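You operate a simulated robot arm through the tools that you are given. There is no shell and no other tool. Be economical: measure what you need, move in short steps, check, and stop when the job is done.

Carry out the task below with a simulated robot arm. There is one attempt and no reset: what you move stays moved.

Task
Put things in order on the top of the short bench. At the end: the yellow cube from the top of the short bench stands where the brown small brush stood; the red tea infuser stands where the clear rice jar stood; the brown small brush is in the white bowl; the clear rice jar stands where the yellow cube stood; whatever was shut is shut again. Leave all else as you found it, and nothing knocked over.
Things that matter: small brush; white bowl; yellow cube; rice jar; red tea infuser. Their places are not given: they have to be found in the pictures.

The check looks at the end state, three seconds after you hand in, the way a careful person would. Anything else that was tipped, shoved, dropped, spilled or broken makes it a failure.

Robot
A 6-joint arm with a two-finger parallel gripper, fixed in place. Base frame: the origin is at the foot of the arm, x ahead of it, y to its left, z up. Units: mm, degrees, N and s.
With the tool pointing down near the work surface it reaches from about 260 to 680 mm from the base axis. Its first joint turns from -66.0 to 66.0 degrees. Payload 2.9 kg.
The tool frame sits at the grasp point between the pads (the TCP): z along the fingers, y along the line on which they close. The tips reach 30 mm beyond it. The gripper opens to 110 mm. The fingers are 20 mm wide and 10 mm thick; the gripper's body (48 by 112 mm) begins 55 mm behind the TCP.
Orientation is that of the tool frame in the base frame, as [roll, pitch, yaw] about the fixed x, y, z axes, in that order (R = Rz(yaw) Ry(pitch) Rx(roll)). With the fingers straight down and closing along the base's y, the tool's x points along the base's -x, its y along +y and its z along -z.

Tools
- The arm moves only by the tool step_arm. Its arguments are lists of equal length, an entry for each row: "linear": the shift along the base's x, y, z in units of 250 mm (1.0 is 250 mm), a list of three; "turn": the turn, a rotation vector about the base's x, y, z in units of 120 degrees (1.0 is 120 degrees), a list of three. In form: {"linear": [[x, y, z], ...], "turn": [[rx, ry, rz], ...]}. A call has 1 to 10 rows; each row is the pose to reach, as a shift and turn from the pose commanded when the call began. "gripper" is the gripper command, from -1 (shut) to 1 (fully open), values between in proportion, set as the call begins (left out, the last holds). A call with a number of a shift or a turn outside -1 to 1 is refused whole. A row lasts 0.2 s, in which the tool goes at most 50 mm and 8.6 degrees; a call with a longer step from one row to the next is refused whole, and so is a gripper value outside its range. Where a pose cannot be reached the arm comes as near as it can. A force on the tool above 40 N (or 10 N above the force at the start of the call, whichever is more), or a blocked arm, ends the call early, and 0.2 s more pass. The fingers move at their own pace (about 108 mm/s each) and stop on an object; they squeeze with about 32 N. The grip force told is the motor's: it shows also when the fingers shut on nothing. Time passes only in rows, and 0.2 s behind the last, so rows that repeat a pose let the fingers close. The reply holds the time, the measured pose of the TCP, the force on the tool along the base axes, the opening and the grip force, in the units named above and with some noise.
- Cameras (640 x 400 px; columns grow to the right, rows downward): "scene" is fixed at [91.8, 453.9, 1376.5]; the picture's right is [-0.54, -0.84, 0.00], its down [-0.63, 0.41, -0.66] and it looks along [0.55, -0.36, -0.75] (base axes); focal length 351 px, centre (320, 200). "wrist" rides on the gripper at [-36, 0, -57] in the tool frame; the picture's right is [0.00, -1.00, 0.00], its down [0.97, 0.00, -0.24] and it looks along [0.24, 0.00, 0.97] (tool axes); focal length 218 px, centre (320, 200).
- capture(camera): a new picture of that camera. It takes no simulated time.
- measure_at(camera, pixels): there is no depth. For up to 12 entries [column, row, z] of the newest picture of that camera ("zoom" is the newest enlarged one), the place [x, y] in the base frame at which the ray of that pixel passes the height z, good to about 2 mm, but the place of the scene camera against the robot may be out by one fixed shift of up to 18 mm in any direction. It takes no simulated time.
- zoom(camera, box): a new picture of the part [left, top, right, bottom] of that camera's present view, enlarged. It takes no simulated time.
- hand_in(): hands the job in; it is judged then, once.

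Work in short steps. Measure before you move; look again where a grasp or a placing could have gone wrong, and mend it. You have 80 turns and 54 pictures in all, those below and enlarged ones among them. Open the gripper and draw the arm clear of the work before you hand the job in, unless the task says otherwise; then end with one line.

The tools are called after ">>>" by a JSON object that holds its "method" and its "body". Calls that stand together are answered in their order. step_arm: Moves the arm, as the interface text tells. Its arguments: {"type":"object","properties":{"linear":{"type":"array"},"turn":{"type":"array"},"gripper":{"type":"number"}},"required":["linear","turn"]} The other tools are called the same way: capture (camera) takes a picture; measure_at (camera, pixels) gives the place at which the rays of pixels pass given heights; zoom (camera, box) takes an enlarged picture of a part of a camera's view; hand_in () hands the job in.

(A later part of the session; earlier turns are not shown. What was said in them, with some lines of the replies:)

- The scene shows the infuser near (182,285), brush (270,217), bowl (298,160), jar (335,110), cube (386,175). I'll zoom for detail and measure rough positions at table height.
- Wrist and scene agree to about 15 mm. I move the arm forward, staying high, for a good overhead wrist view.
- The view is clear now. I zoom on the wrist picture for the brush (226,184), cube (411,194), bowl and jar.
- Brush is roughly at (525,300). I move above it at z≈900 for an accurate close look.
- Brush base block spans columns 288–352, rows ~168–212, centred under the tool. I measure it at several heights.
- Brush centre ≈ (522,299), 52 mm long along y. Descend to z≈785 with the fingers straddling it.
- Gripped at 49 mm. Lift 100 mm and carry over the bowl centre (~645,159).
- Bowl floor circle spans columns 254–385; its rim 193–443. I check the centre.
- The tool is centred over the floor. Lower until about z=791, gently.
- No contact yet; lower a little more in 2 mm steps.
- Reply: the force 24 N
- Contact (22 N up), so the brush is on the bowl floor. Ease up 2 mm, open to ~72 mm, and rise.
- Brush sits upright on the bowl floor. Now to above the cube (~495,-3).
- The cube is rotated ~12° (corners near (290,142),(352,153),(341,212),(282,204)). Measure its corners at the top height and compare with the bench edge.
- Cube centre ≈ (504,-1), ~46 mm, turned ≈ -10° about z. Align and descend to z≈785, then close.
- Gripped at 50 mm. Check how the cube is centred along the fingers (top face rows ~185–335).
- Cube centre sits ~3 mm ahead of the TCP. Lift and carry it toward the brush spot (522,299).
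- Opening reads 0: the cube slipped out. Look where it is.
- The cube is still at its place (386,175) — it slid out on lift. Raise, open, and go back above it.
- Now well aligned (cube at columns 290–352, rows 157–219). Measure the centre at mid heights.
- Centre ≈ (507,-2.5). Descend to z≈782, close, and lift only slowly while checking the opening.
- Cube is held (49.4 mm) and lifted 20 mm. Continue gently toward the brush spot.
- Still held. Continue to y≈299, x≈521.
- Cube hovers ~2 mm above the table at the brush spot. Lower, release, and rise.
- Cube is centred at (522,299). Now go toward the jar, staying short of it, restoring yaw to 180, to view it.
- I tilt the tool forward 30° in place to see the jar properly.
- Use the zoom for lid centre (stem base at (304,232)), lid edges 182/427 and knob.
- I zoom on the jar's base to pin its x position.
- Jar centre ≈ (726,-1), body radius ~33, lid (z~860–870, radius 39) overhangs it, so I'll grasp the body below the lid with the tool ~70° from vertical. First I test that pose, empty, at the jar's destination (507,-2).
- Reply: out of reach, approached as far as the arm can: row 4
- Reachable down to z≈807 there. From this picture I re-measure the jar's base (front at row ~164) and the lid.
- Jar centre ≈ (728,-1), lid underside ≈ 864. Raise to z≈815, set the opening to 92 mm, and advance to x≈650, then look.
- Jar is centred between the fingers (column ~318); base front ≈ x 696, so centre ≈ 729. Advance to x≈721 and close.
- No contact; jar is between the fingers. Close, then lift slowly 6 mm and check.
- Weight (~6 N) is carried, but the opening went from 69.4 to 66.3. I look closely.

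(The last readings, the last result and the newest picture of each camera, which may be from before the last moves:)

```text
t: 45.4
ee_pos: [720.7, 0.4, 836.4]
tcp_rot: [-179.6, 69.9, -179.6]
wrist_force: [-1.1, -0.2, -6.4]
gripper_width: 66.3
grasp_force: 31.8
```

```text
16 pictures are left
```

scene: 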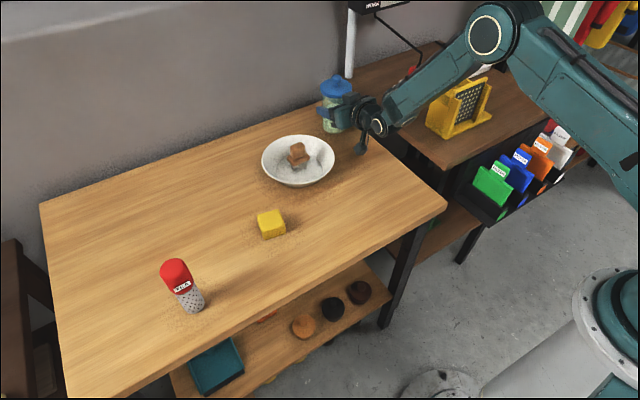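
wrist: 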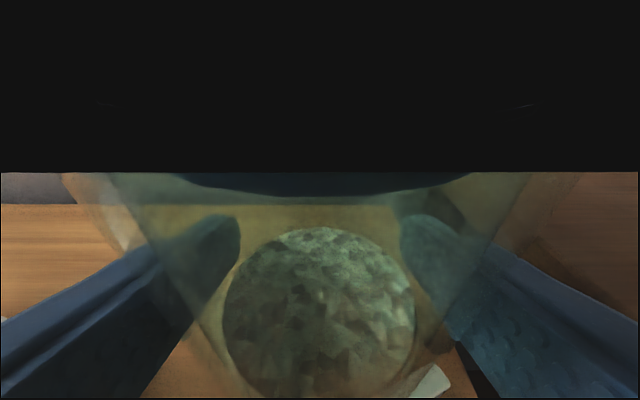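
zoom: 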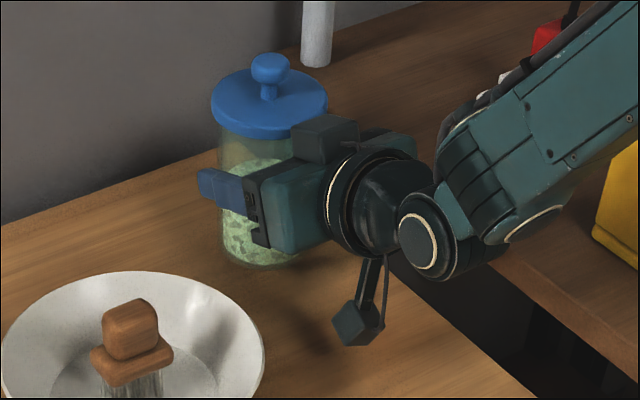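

The jar is upright and its base rose ~5 px (≈20 mm): fully lifted. Bring it slowly back along x toward (507,-2).

>>> {"method": "step_arm", "body": {"linear": [[-0.02, 0, 0], [-0.06, 0, 0], [-0.12, 0, 0], [-0.18, 0, 0], [-0.25, 0, 0], [-0.32, 0, 0], [-0.39, 0, 0], [-0.44, 0, 0], [-0.47, 0, 0], [-0.48, 0, 0]], "turn": [[0, 0, 0], [0, 0, 0], [0, 0, 0], [0, 0, 0], [0, 0, 0], [0, 0, 0], [0, 0, 0], [0, 0, 0], [0, 0, 0], [0, 0, 0]]}}

>>> {"method": "zoom", "body": {"camera": "scene", "box": [280, 60, 440, 160]}}

```text
t: 47.6
ee_pos: [600.3, 0.6, 836.2]
tcp_rot: [-179.7, 70.0, -179.6]
wrist_force: [-0.5, 1.3, -6.0]
gripper_width: 66.4
grasp_force: 32.4
```

```text
4.00 times, centred on (360, 110) of scene
```

zoom: 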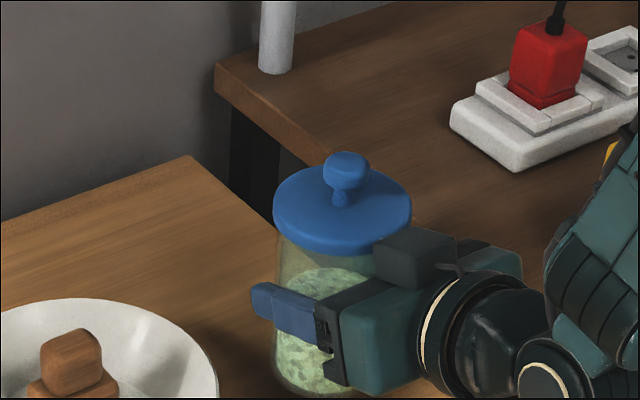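

Stable and upright. Continue to x≈500.

>>> {"method": "step_arm", "body": {"linear": [[-0.02, 0, 0], [-0.06, 0, 0], [-0.12, -0.004, 0], [-0.19, -0.008, 0], [-0.26, -0.008, 0], [-0.33, -0.008, 0], [-0.38, -0.008, 0], [-0.4, -0.008, 0], [-0.4, -0.008, 0]], "turn": [[0, 0, 0], [0, 0, 0], [0, 0, 0], [0, 0, 0], [0, 0, 0], [0, 0, 0], [0, 0, 0], [0, 0, 0], [0, 0, 0]]}}

>>> {"method": "step_arm", "body": {"linear": [[0, 0, -0.02], [0, 0, -0.04], [0, 0, -0.056], [0, 0, -0.068], [0, 0, -0.068]], "turn": [[0, 0, 0], [0, 0, 0], [0, 0, 0], [0, 0, 0], [0, 0, 0]]}}

```text
t: 49.6
ee_pos: [501.8, -3.2, 836.1]
tcp_rot: [-179.5, 69.9, -179.6]
wrist_force: [0.1, 0.6, -5.3]
gripper_width: 66.1
grasp_force: 32.3
```

```text
t: 50.8
ee_pos: [501.2, -3.6, 819.4]
tcp_rot: [-179.6, 69.9, -179.5]
wrist_force: [0.6, -0.2, -5.4]
gripper_width: 66.1
grasp_force: 32.2
```

Still hanging freely (−5.4 N). Lower in 1 mm steps until contact.

>>> {"method": "step_arm", "body": {"linear": [[0, 0, -0.004], [0, 0, -0.008], [0, 0, -0.012], [0, 0, -0.016], [0, 0, -0.016]], "turn": [[0, 0, 0], [0, 0, 0], [0, 0, 0], [0, 0, 0], [0, 0, 0]]}}

>>> {"method": "zoom", "body": {"camera": "scene", "box": [320, 110, 440, 220]}}

```text
t: 52.0
ee_pos: [501.5, -3.9, 816.6]
tcp_rot: [-179.7, 70.1, -179.8]
wrist_force: [2.3, 1.2, 18.3]
gripper_width: 66.2
grasp_force: 32.1
```

```text
3.64 times, centred on (380, 165) of scene
```

zoom: 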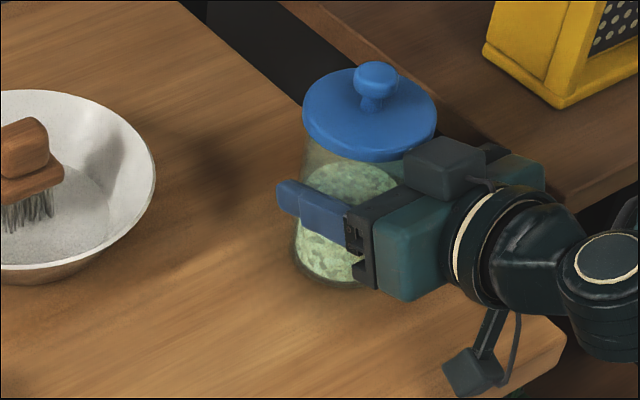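

Contact (18 N). Ease 1.5 mm, open fully, and draw back along the tool axis slowly.

>>> {"method": "step_arm", "body": {"linear": [[0, 0, 0.007], [0, 0, 0.007]], "turn": [[0, 0, 0], [0, 0, 0]]}}

>>> {"method": "step_arm", "body": {"linear": [[0, 0, 0], [0, 0, 0], [0, 0, 0], [-0.04, 0, 0.01], [-0.1, 0, 0.025], [-0.17, 0, 0.045], [-0.24, 0, 0.07], [-0.24, 0, 0.07]], "turn": [[0, 0, 0], [0, 0, 0], [0, 0, 0], [0, 0, 0], [0, 0, 0], [0, 0, 0], [0, 0, 0], [0, 0, 0]], "gripper": 0.9}}

>>> {"method": "capture", "body": {"camera": "wrist"}}

```text
t: 52.6
ee_pos: [499.7, -4.3, 816.6]
tcp_rot: [-179.4, 69.9, -179.4]
wrist_force: [2.6, -0.6, 2.1]
gripper_width: 66.0
grasp_force: 31.8
```

```text
t: 54.4
ee_pos: [454.0, 2.6, 810.2]
tcp_rot: [-178.2, 66.8, 179.8]
wrist_force: [0.0, 0.7, -0.2]
gripper_width: 104.4
grasp_force: 0.1
out of reach, approached as far as the arm can: row 4, 5, 6, 7
```

```text
13 pictures are left
```

wrist: 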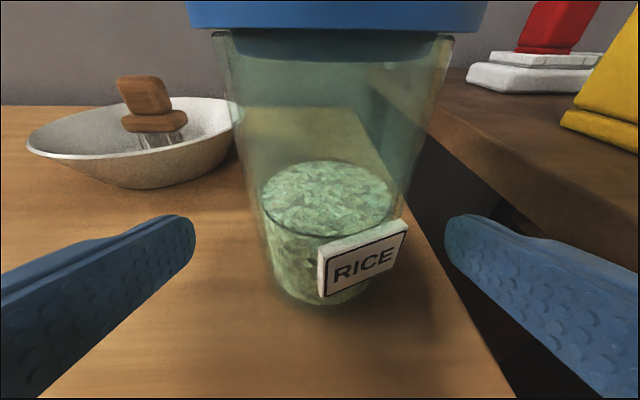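

Jar stands well. Rise while tilting the tool back toward vertical (tips swing away from the jar).

>>> {"method": "step_arm", "body": {"linear": [[0, 0, 0.05], [0, 0, 0.12], [0, 0, 0.2], [0, 0, 0.3], [0, 0, 0.4], [0, 0, 0.5], [0, 0, 0.5]], "turn": [[0, 0.06, 0], [0, 0.12, 0], [0, 0.18, 0], [0, 0.24, 0], [0, 0.3, 0], [0, 0.333, 0], [0, 0.333, 0]], "gripper": 1}}

>>> {"method": "capture", "body": {"camera": "scene"}}

```text
t: 56.0
ee_pos: [440.1, -2.5, 960.5]
tcp_rot: [-179.9, 29.9, -179.9]
wrist_force: [-0.2, 0.1, -0.3]
gripper_width: 109.7
grasp_force: 0.1
```

```text
12 pictures are left
```

scene: 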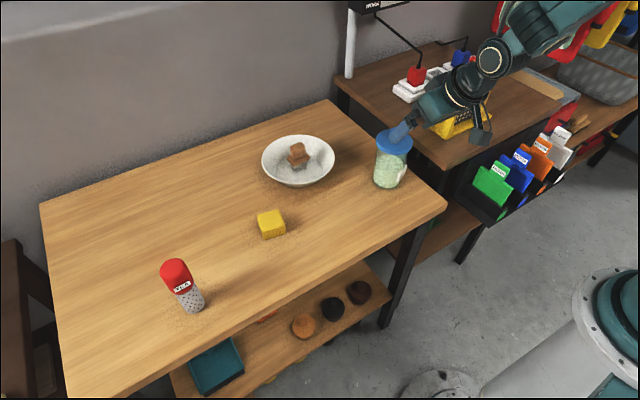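

Everything's as planned. Now swing toward the infuser (~(450,505)), turning 48° about z so the tool points radially at it.

>>> {"method": "step_arm", "body": {"linear": [[0, 0.12, 0], [0, 0.26, 0], [0, 0.4, 0], [0, 0.54, 0], [-0.03, 0.68, 0], [-0.06, 0.82, 0], [-0.1, 0.96, 0]], "turn": [[0, 0, 0.03], [0, 0, 0.07], [0, 0, 0.11], [0, 0, 0.15], [0, 0, 0.19], [0, 0, 0.23], [0, 0, 0.27]]}}

>>> {"method": "step_arm", "body": {"linear": [[-0.07, 0.15, -0.05], [-0.14, 0.3, -0.1], [-0.2, 0.44, -0.14], [-0.27, 0.6, -0.18], [-0.27, 0.6, -0.18]], "turn": [[0, 0, 0.04], [0, 0, 0.08], [0, 0, 0.12], [0, 0, 0.132], [0, 0, 0.132]]}}

>>> {"method": "capture", "body": {"camera": "wrist"}}

```text
t: 57.6
ee_pos: [414.9, 236.7, 960.0]
tcp_rot: [-179.9, 30.0, -147.5]
wrist_force: [0.4, -0.4, 0.0]
gripper_width: 109.8
grasp_force: 0.1
```

```text
t: 58.8
ee_pos: [348.7, 387.7, 913.8]
tcp_rot: [-179.9, 30.0, -131.6]
wrist_force: [-1.0, -0.1, 0.6]
gripper_width: 110.3
grasp_force: 0.0
```

```text
11 pictures are left
```

wrist: 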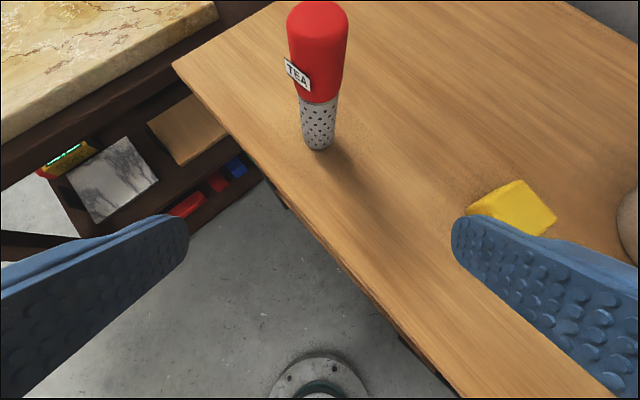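

Infuser base centre ≈ (319,144), top ≈ (320,12), body columns ~301–338. Measure.

>>> {"method": "measure_at", "body": {"camera": "wrist", "pixels": [[319, 151, 750], [304, 142, 750], [336, 142, 750], [300, 100, 800], [338, 100, 800], [319, 12, 860], [319, 12, 880], [288, 40, 860], [347, 40, 860]]}}

>>> {"method": "zoom", "body": {"camera": "wrist", "box": [270, 0, 370, 160]}}

```text
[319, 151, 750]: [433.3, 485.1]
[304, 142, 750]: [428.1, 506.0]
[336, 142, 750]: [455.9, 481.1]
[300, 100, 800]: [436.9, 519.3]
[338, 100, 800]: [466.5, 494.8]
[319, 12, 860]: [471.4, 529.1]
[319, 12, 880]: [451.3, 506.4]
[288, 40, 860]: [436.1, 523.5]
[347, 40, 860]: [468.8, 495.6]
```

```text
2.50 times, centred on (320, 80) of wrist
```

zoom: 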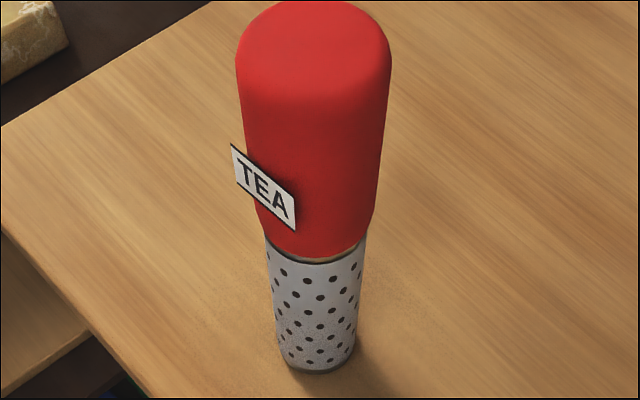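

Infuser: centre ≈ (446,499), body Ø≈37 up to z≈832, cap above to ≈875. I'll grasp the perforated body at z≈797 with a 55° tilt; first go to a standoff at r≈590.

>>> {"method": "step_arm", "body": {"linear": [[0.03, 0.035, -0.06], [0.07, 0.08, -0.15], [0.11, 0.13, -0.25], [0.15, 0.18, -0.35], [0.177, 0.21, -0.443], [0.177, 0.21, -0.443]], "turn": [[0.039, -0.0346, 0], [0.078, -0.0692, 0], [0.117, -0.1039, 0], [0.1556, -0.1385, 0], [0.1556, -0.1385, 0], [0.1556, -0.1385, 0]], "gripper": 0.45}}

>>> {"method": "capture", "body": {"camera": "wrist"}}

```text
t: 60.2
ee_pos: [393.9, 440.2, 804.5]
tcp_rot: [-179.9, 55.1, -131.6]
wrist_force: [-1.0, -0.3, -1.2]
gripper_width: 79.7
grasp_force: 0.1
```

```text
9 pictures are left
```

wrist: 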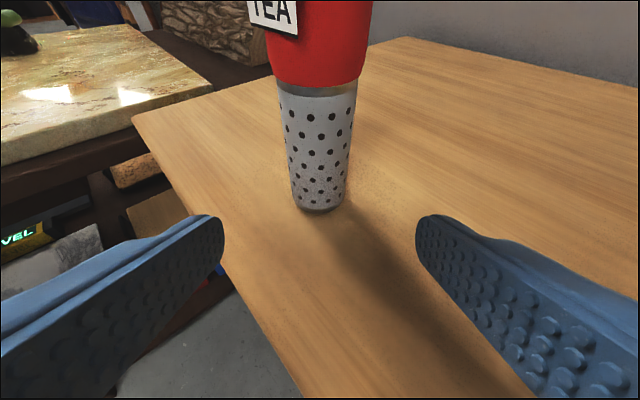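

>>> {"method": "measure_at", "body": {"camera": "wrist", "pixels": [[319, 213, 750], [294, 200, 750], [347, 200, 750], [281, 115, 797], [356, 115, 797]]}}

```text
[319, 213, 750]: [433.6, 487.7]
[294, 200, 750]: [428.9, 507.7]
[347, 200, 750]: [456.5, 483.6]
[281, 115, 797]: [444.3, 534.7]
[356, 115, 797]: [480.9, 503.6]
```

Centre refined to ≈ (445.6,501). Advance so it lies ~8 mm past the TCP, then close.

>>> {"method": "step_arm", "body": {"linear": [[0.06, 0.07, 0], [0.12, 0.14, 0], [0.16, 0.189, 0], [0.186, 0.219, 0], [0.186, 0.219, 0]], "turn": [[0, 0, 0], [0, 0, 0], [0, 0, 0], [0, 0, 0], [0, 0, 0]]}}

>>> {"method": "step_arm", "body": {"linear": [[0, 0, 0], [0, 0, 0], [0, 0, 0], [0, 0, 0], [0, 0, 0]], "turn": [[0, 0, 0], [0, 0, 0], [0, 0, 0], [0, 0, 0], [0, 0, 0]], "gripper": -1}}

>>> {"method": "step_arm", "body": {"linear": [[0, 0, 0.01], [0, 0, 0.03], [0, 0, 0.06], [0, 0, 0.1], [0, 0, 0.14], [0, 0, 0.16], [0, 0, 0.16]], "turn": [[0, 0, 0], [0, 0, 0], [0, 0, 0], [0, 0, 0], [0, 0, 0], [0, 0, 0], [0, 0, 0]]}}

>>> {"method": "zoom", "body": {"camera": "scene", "box": [110, 220, 270, 320]}}

```text
t: 61.4
ee_pos: [439.4, 495.8, 804.3]
tcp_rot: [-179.9, 55.1, -131.6]
wrist_force: [-0.1, -1.1, 0.7]
gripper_width: 79.6
grasp_force: 0.1
```

```text
t: 62.6
ee_pos: [440.2, 494.8, 804.0]
tcp_rot: [-179.8, 55.0, -131.6]
wrist_force: [0.7, 0.1, -0.3]
gripper_width: 35.1
grasp_force: 32.2
```

```text
t: 64.2
ee_pos: [439.8, 495.0, 844.2]
tcp_rot: [-179.9, 55.1, -131.6]
wrist_force: [0.4, 0.2, -1.2]
gripper_width: 35.2
grasp_force: 32.2
```

```text
4.00 times, centred on (190, 270) of scene
```

zoom: 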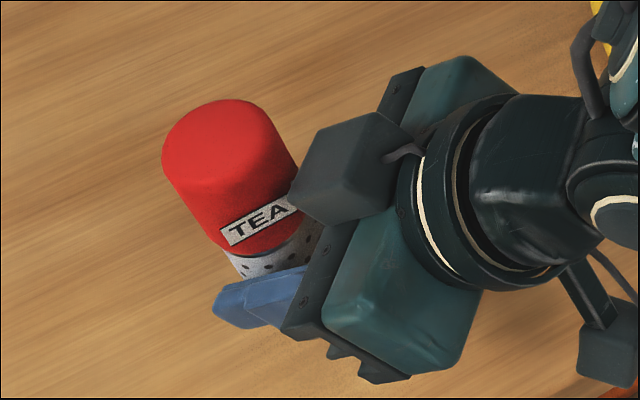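

Held upright (35 mm). But with a 55° tilt the wrist would come very close to the jar now standing under the arm's path, so I set it back down and regrasp at 45°.

>>> {"method": "step_arm", "body": {"linear": [[0, 0, -0.04], [0, 0, -0.09], [0, 0, -0.13], [0, 0, -0.15], [0, 0, -0.158], [0, 0, -0.158]], "turn": [[0, 0, 0], [0, 0, 0], [0, 0, 0], [0, 0, 0], [0, 0, 0], [0, 0, 0]]}}

>>> {"method": "step_arm", "body": {"linear": [[0, 0, 0], [0, 0, 0], [-0.009, -0.01, 0], [-0.009, -0.01, 0], [-0.009, -0.01, 0]], "turn": [[0, 0, 0], [0, 0, 0], [-0.03, 0.027, 0], [-0.0623, 0.0554, 0], [-0.0623, 0.0554, 0]], "gripper": 0.3}}

>>> {"method": "zoom", "body": {"camera": "scene", "box": [110, 220, 270, 320]}}

```text
t: 65.6
ee_pos: [439.7, 495.0, 804.3]
tcp_rot: [-179.9, 55.1, -131.6]
wrist_force: [-0.7, 1.0, 0.6]
gripper_width: 35.1
grasp_force: 32.1
```

```text
t: 66.8
ee_pos: [437.2, 491.9, 803.9]
tcp_rot: [-179.9, 45.0, -131.6]
wrist_force: [-0.7, -0.1, 1.1]
gripper_width: 71.4
grasp_force: 0.1
```

```text
4.00 times, centred on (190, 270) of scene
```

zoom: 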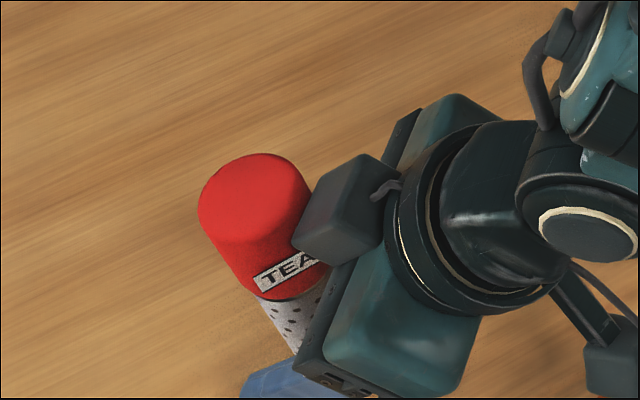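

Infuser stands undisturbed with the tool at 45°. Close and lift gently to carry height.

>>> {"method": "step_arm", "body": {"linear": [[0, 0, 0], [0, 0, 0], [0, 0, 0], [0, 0, 0], [0, 0, 0]], "turn": [[0, 0, 0], [0, 0, 0], [0, 0, 0], [0, 0, 0], [0, 0, 0]], "gripper": -1}}

>>> {"method": "step_arm", "body": {"linear": [[0, 0, 0.01], [0, 0, 0.04], [0, 0, 0.1], [0, 0, 0.17], [0, 0, 0.24], [0, 0, 0.32], [0, 0, 0.4], [0, 0, 0.46], [0, 0, 0.48], [0, 0, 0.48]], "turn": [[0, 0, 0], [0, 0, 0], [0, 0, 0], [0, 0, 0], [0, 0, 0], [0, 0, 0], [0, 0, 0], [0, 0, 0], [0, 0, 0], [0, 0, 0]]}}

```text
t: 68.0
ee_pos: [437.1, 492.5, 804.5]
tcp_rot: [-179.9, 45.0, -131.7]
wrist_force: [-0.2, 0.4, 2.0]
gripper_width: 35.0
grasp_force: 31.7
```

```text
t: 70.2
ee_pos: [437.0, 492.1, 925.1]
tcp_rot: [-179.8, 45.1, -131.6]
wrist_force: [0.0, 0.1, -0.8]
gripper_width: 34.9
grasp_force: 31.9
```

Held. Swing around the base in 3° rows toward azimuth 0 at this height.

>>> {"method": "step_arm", "body": {"linear": [[0.05, -0.047, 0], [0.1, -0.094, 0], [0.196, -0.193, 0], [0.286, -0.298, 0], [0.371, -0.406, 0], [0.45, -0.519, 0], [0.522, -0.636, 0], [0.589, -0.757, 0], [0.589, -0.757, 0]], "turn": [[0, 0, -0.0125], [0, 0, -0.025], [0, 0, -0.05], [0, 0, -0.075], [0, 0, -0.1], [0, 0, -0.125], [0, 0, -0.15], [0, 0, -0.175], [0, 0, -0.175]]}}

```text
t: 72.2
ee_pos: [584.3, 302.1, 924.7]
tcp_rot: [-179.9, 45.0, -152.5]
wrist_force: [-0.6, 0.8, -0.6]
gripper_width: 35.0
grasp_force: 32.4
```

>>> {"method": "step_arm", "body": {"linear": [[0.03, -0.062, 0], [0.06, -0.124, 0], [0.114, -0.251, 0], [0.161, -0.381, 0], [0.201, -0.512, 0], [0.234, -0.646, 0], [0.26, -0.782, 0], [0.279, -0.918, 0], [0.279, -0.918, 0]], "turn": [[0, 0, -0.0125], [0, 0, -0.025], [0, 0, -0.05], [0, 0, -0.075], [0, 0, -0.1], [0, 0, -0.125], [0, 0, -0.15], [0, 0, -0.175], [0, 0, -0.175]]}}

>>> {"method": "capture", "body": {"camera": "scene"}}

```text
t: 74.2
ee_pos: [653.1, 72.0, 925.0]
tcp_rot: [-179.9, 45.1, -173.6]
wrist_force: [-0.8, 0.4, -0.3]
gripper_width: 35.0
grasp_force: 32.3
```

```text
6 pictures are left
```

scene: 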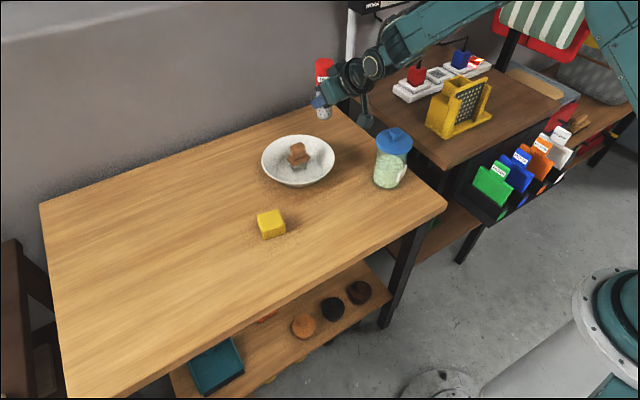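

Infuser is held upright, clear of everything. Move to above the jar's former place (TCP ≈ (716,-1)).

>>> {"method": "step_arm", "body": {"linear": [[0.05, -0.06, 0], [0.11, -0.13, 0], [0.17, -0.2, 0], [0.22, -0.26, 0], [0.25, -0.292, 0], [0.25, -0.292, 0]], "turn": [[0, 0, -0.015], [0, 0, -0.03], [0, 0, -0.045], [0, 0, -0.053], [0, 0, -0.053], [0, 0, -0.053]]}}

>>> {"method": "step_arm", "body": {"linear": [[0, 0, -0.05], [0, 0, -0.13], [0, 0, -0.21], [0, 0, -0.28], [0, 0, -0.28]], "turn": [[0, 0, 0], [0, 0, 0], [0, 0, 0], [0, 0, 0], [0, 0, 0]]}}

>>> {"method": "zoom", "body": {"camera": "scene", "box": [290, 50, 450, 200]}}

```text
t: 75.6
ee_pos: [717.6, 0.0, 924.1]
tcp_rot: [-179.9, 45.0, -179.9]
wrist_force: [0.1, -0.2, -0.2]
gripper_width: 34.9
grasp_force: 32.3
```

```text
t: 76.8
ee_pos: [717.4, 0.8, 854.2]
tcp_rot: [-179.9, 44.9, -179.9]
wrist_force: [0.3, 0.5, -1.3]
gripper_width: 35.2
grasp_force: 32.6
```

```text
2.67 times, centred on (370, 125) of scene
```

zoom: 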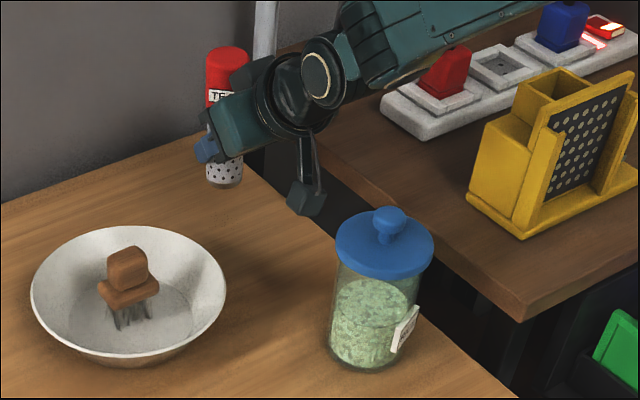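

The hanging bracket is at x≈595, clear of the jar's lid edge (≈548). Lower the remaining ~50 mm, slowly at the end.

>>> {"method": "step_arm", "body": {"linear": [[0, 0, -0.06], [0, 0, -0.12], [0, 0, -0.16], [0, 0, -0.184], [0, 0, -0.192], [0, 0, -0.196], [0, 0, -0.2], [0, 0, -0.2]], "turn": [[0, 0, 0], [0, 0, 0], [0, 0, 0], [0, 0, 0], [0, 0, 0], [0, 0, 0], [0, 0, 0], [0, 0, 0]]}}

```text
t: 78.6
ee_pos: [715.2, -0.2, 804.6]
tcp_rot: [-179.9, 45.0, -179.9]
wrist_force: [0.5, -0.1, -0.9]
gripper_width: 35.1
grasp_force: 31.9
```

No contact yet; a further 1–2 mm in small steps.

>>> {"method": "step_arm", "body": {"linear": [[0, 0, -0.003], [0, 0, -0.006], [0, 0, -0.006]], "turn": [[0, 0, 0], [0, 0, 0], [0, 0, 0]]}}

```text
t: 79.4
ee_pos: [717.3, 0.8, 804.2]
tcp_rot: [-179.9, 45.3, -179.9]
wrist_force: [-2.5, 1.0, 8.7]
gripper_width: 34.9
grasp_force: 32.1
```

Base contact made (8.7 N). Open moderately, back off ~15 mm along the tool axis, then rise straight up so nothing nears the jar.

>>> {"method": "step_arm", "body": {"linear": [[0, 0, 0.003], [0, 0, 0.003], [0, 0, 0.003], [-0.02, 0, 0.022], [-0.044, 0, 0.047], [-0.044, 0, 0.1], [-0.044, 0, 0.2], [-0.044, 0, 0.34], [-0.044, 0, 0.5], [-0.044, 0, 0.5]], "turn": [[0, 0, 0], [0, 0, 0], [0, 0, 0], [0, 0, 0], [0, 0, 0], [0, 0, 0], [0, 0, 0], [0, 0, 0], [0, 0, 0], [0, 0, 0]], "gripper": 0.4}}

>>> {"method": "capture", "body": {"camera": "wrist"}}

```text
t: 81.6
ee_pos: [704.8, 0.2, 927.0]
tcp_rot: [-179.9, 45.0, -179.9]
wrist_force: [-0.7, 0.0, -0.8]
gripper_width: 77.0
grasp_force: 0.1
```

```text
4 pictures are left
```

wrist: 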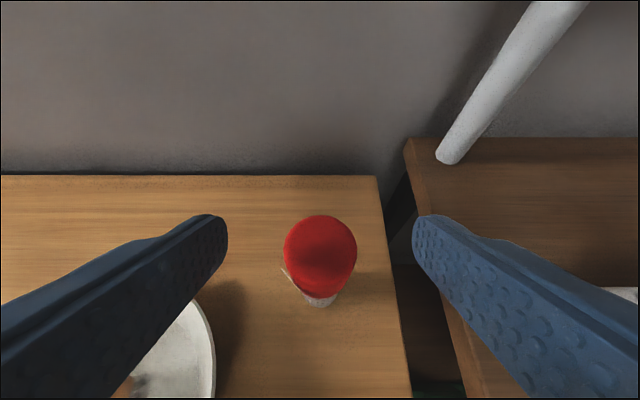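

Infuser stands upright. Rise further, retract, and take a final look.

>>> {"method": "step_arm", "body": {"linear": [[0, 0, 0.14], [0, 0, 0.3], [-0.12, 0, 0.4], [-0.28, 0, 0.4], [-0.46, 0, 0.4], [-0.64, 0, 0.4], [-0.82, 0, 0.4], [-0.98, 0, 0.4], [-0.98, 0, 0.4]], "turn": [[0, 0, 0], [0, 0, 0], [0, 0.06, 0], [0, 0.12, 0], [0, 0.18, 0], [0, 0.24, 0], [0, 0.3, 0], [0, 0.36, 0], [0, 0.375, 0]], "gripper": 1}}

>>> {"method": "capture", "body": {"camera": "scene"}}

```text
t: 83.6
ee_pos: [459.0, -0.3, 1027.2]
tcp_rot: [-179.9, -0.1, -180.0]
wrist_force: [-0.4, -0.6, -0.7]
gripper_width: 110.0
grasp_force: 0.1
```

```text
3 pictures are left
```

scene: 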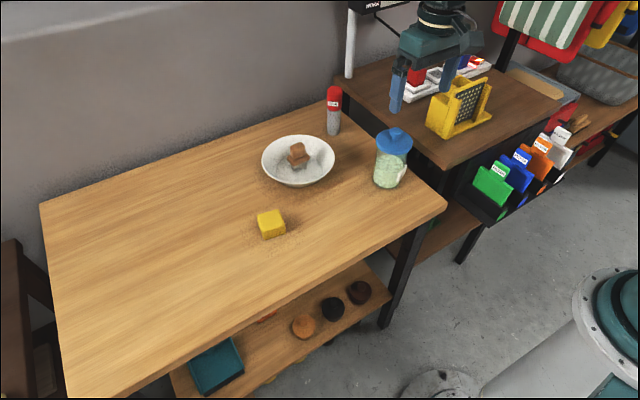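

Infuser base at (333,131), jar base ~(389,182), cube at (270,225), brush in the bowl. Quick numeric check.

>>> {"method": "measure_at", "body": {"camera": "scene", "pixels": [[333, 132, 750], [388, 181, 750], [271, 231, 750]]}}

>>> {"method": "zoom", "body": {"camera": "scene", "box": [240, 70, 430, 245]}}

```text
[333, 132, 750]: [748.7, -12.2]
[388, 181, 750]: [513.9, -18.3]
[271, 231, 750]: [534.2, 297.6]
```

```text
2.29 times, centred on (335, 158) of scene
```

zoom: 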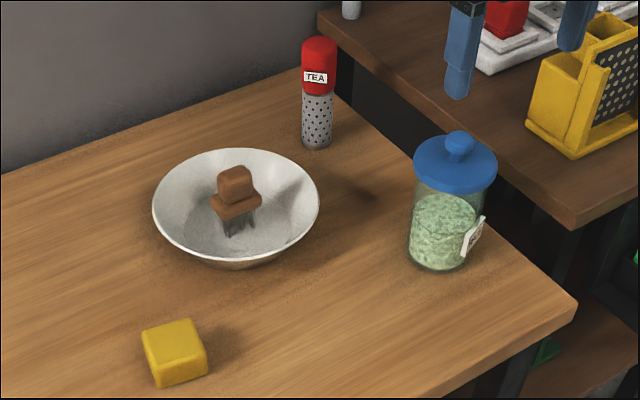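

All items are in place and upright, the gripper is open and well clear; hand in.

>>> {"method": "hand_in", "body": {}}

```text
The job is handed in.
```

I handed the job in with the brush in the bowl, the cube where the brush stood, the closed jar where the cube stood, and the tea infuser where the jar stood. In the last pictures nothing was knocked over. The cube slipped from the gripper once but stayed in its place, and the jar's label now faces a little more to the right than before.
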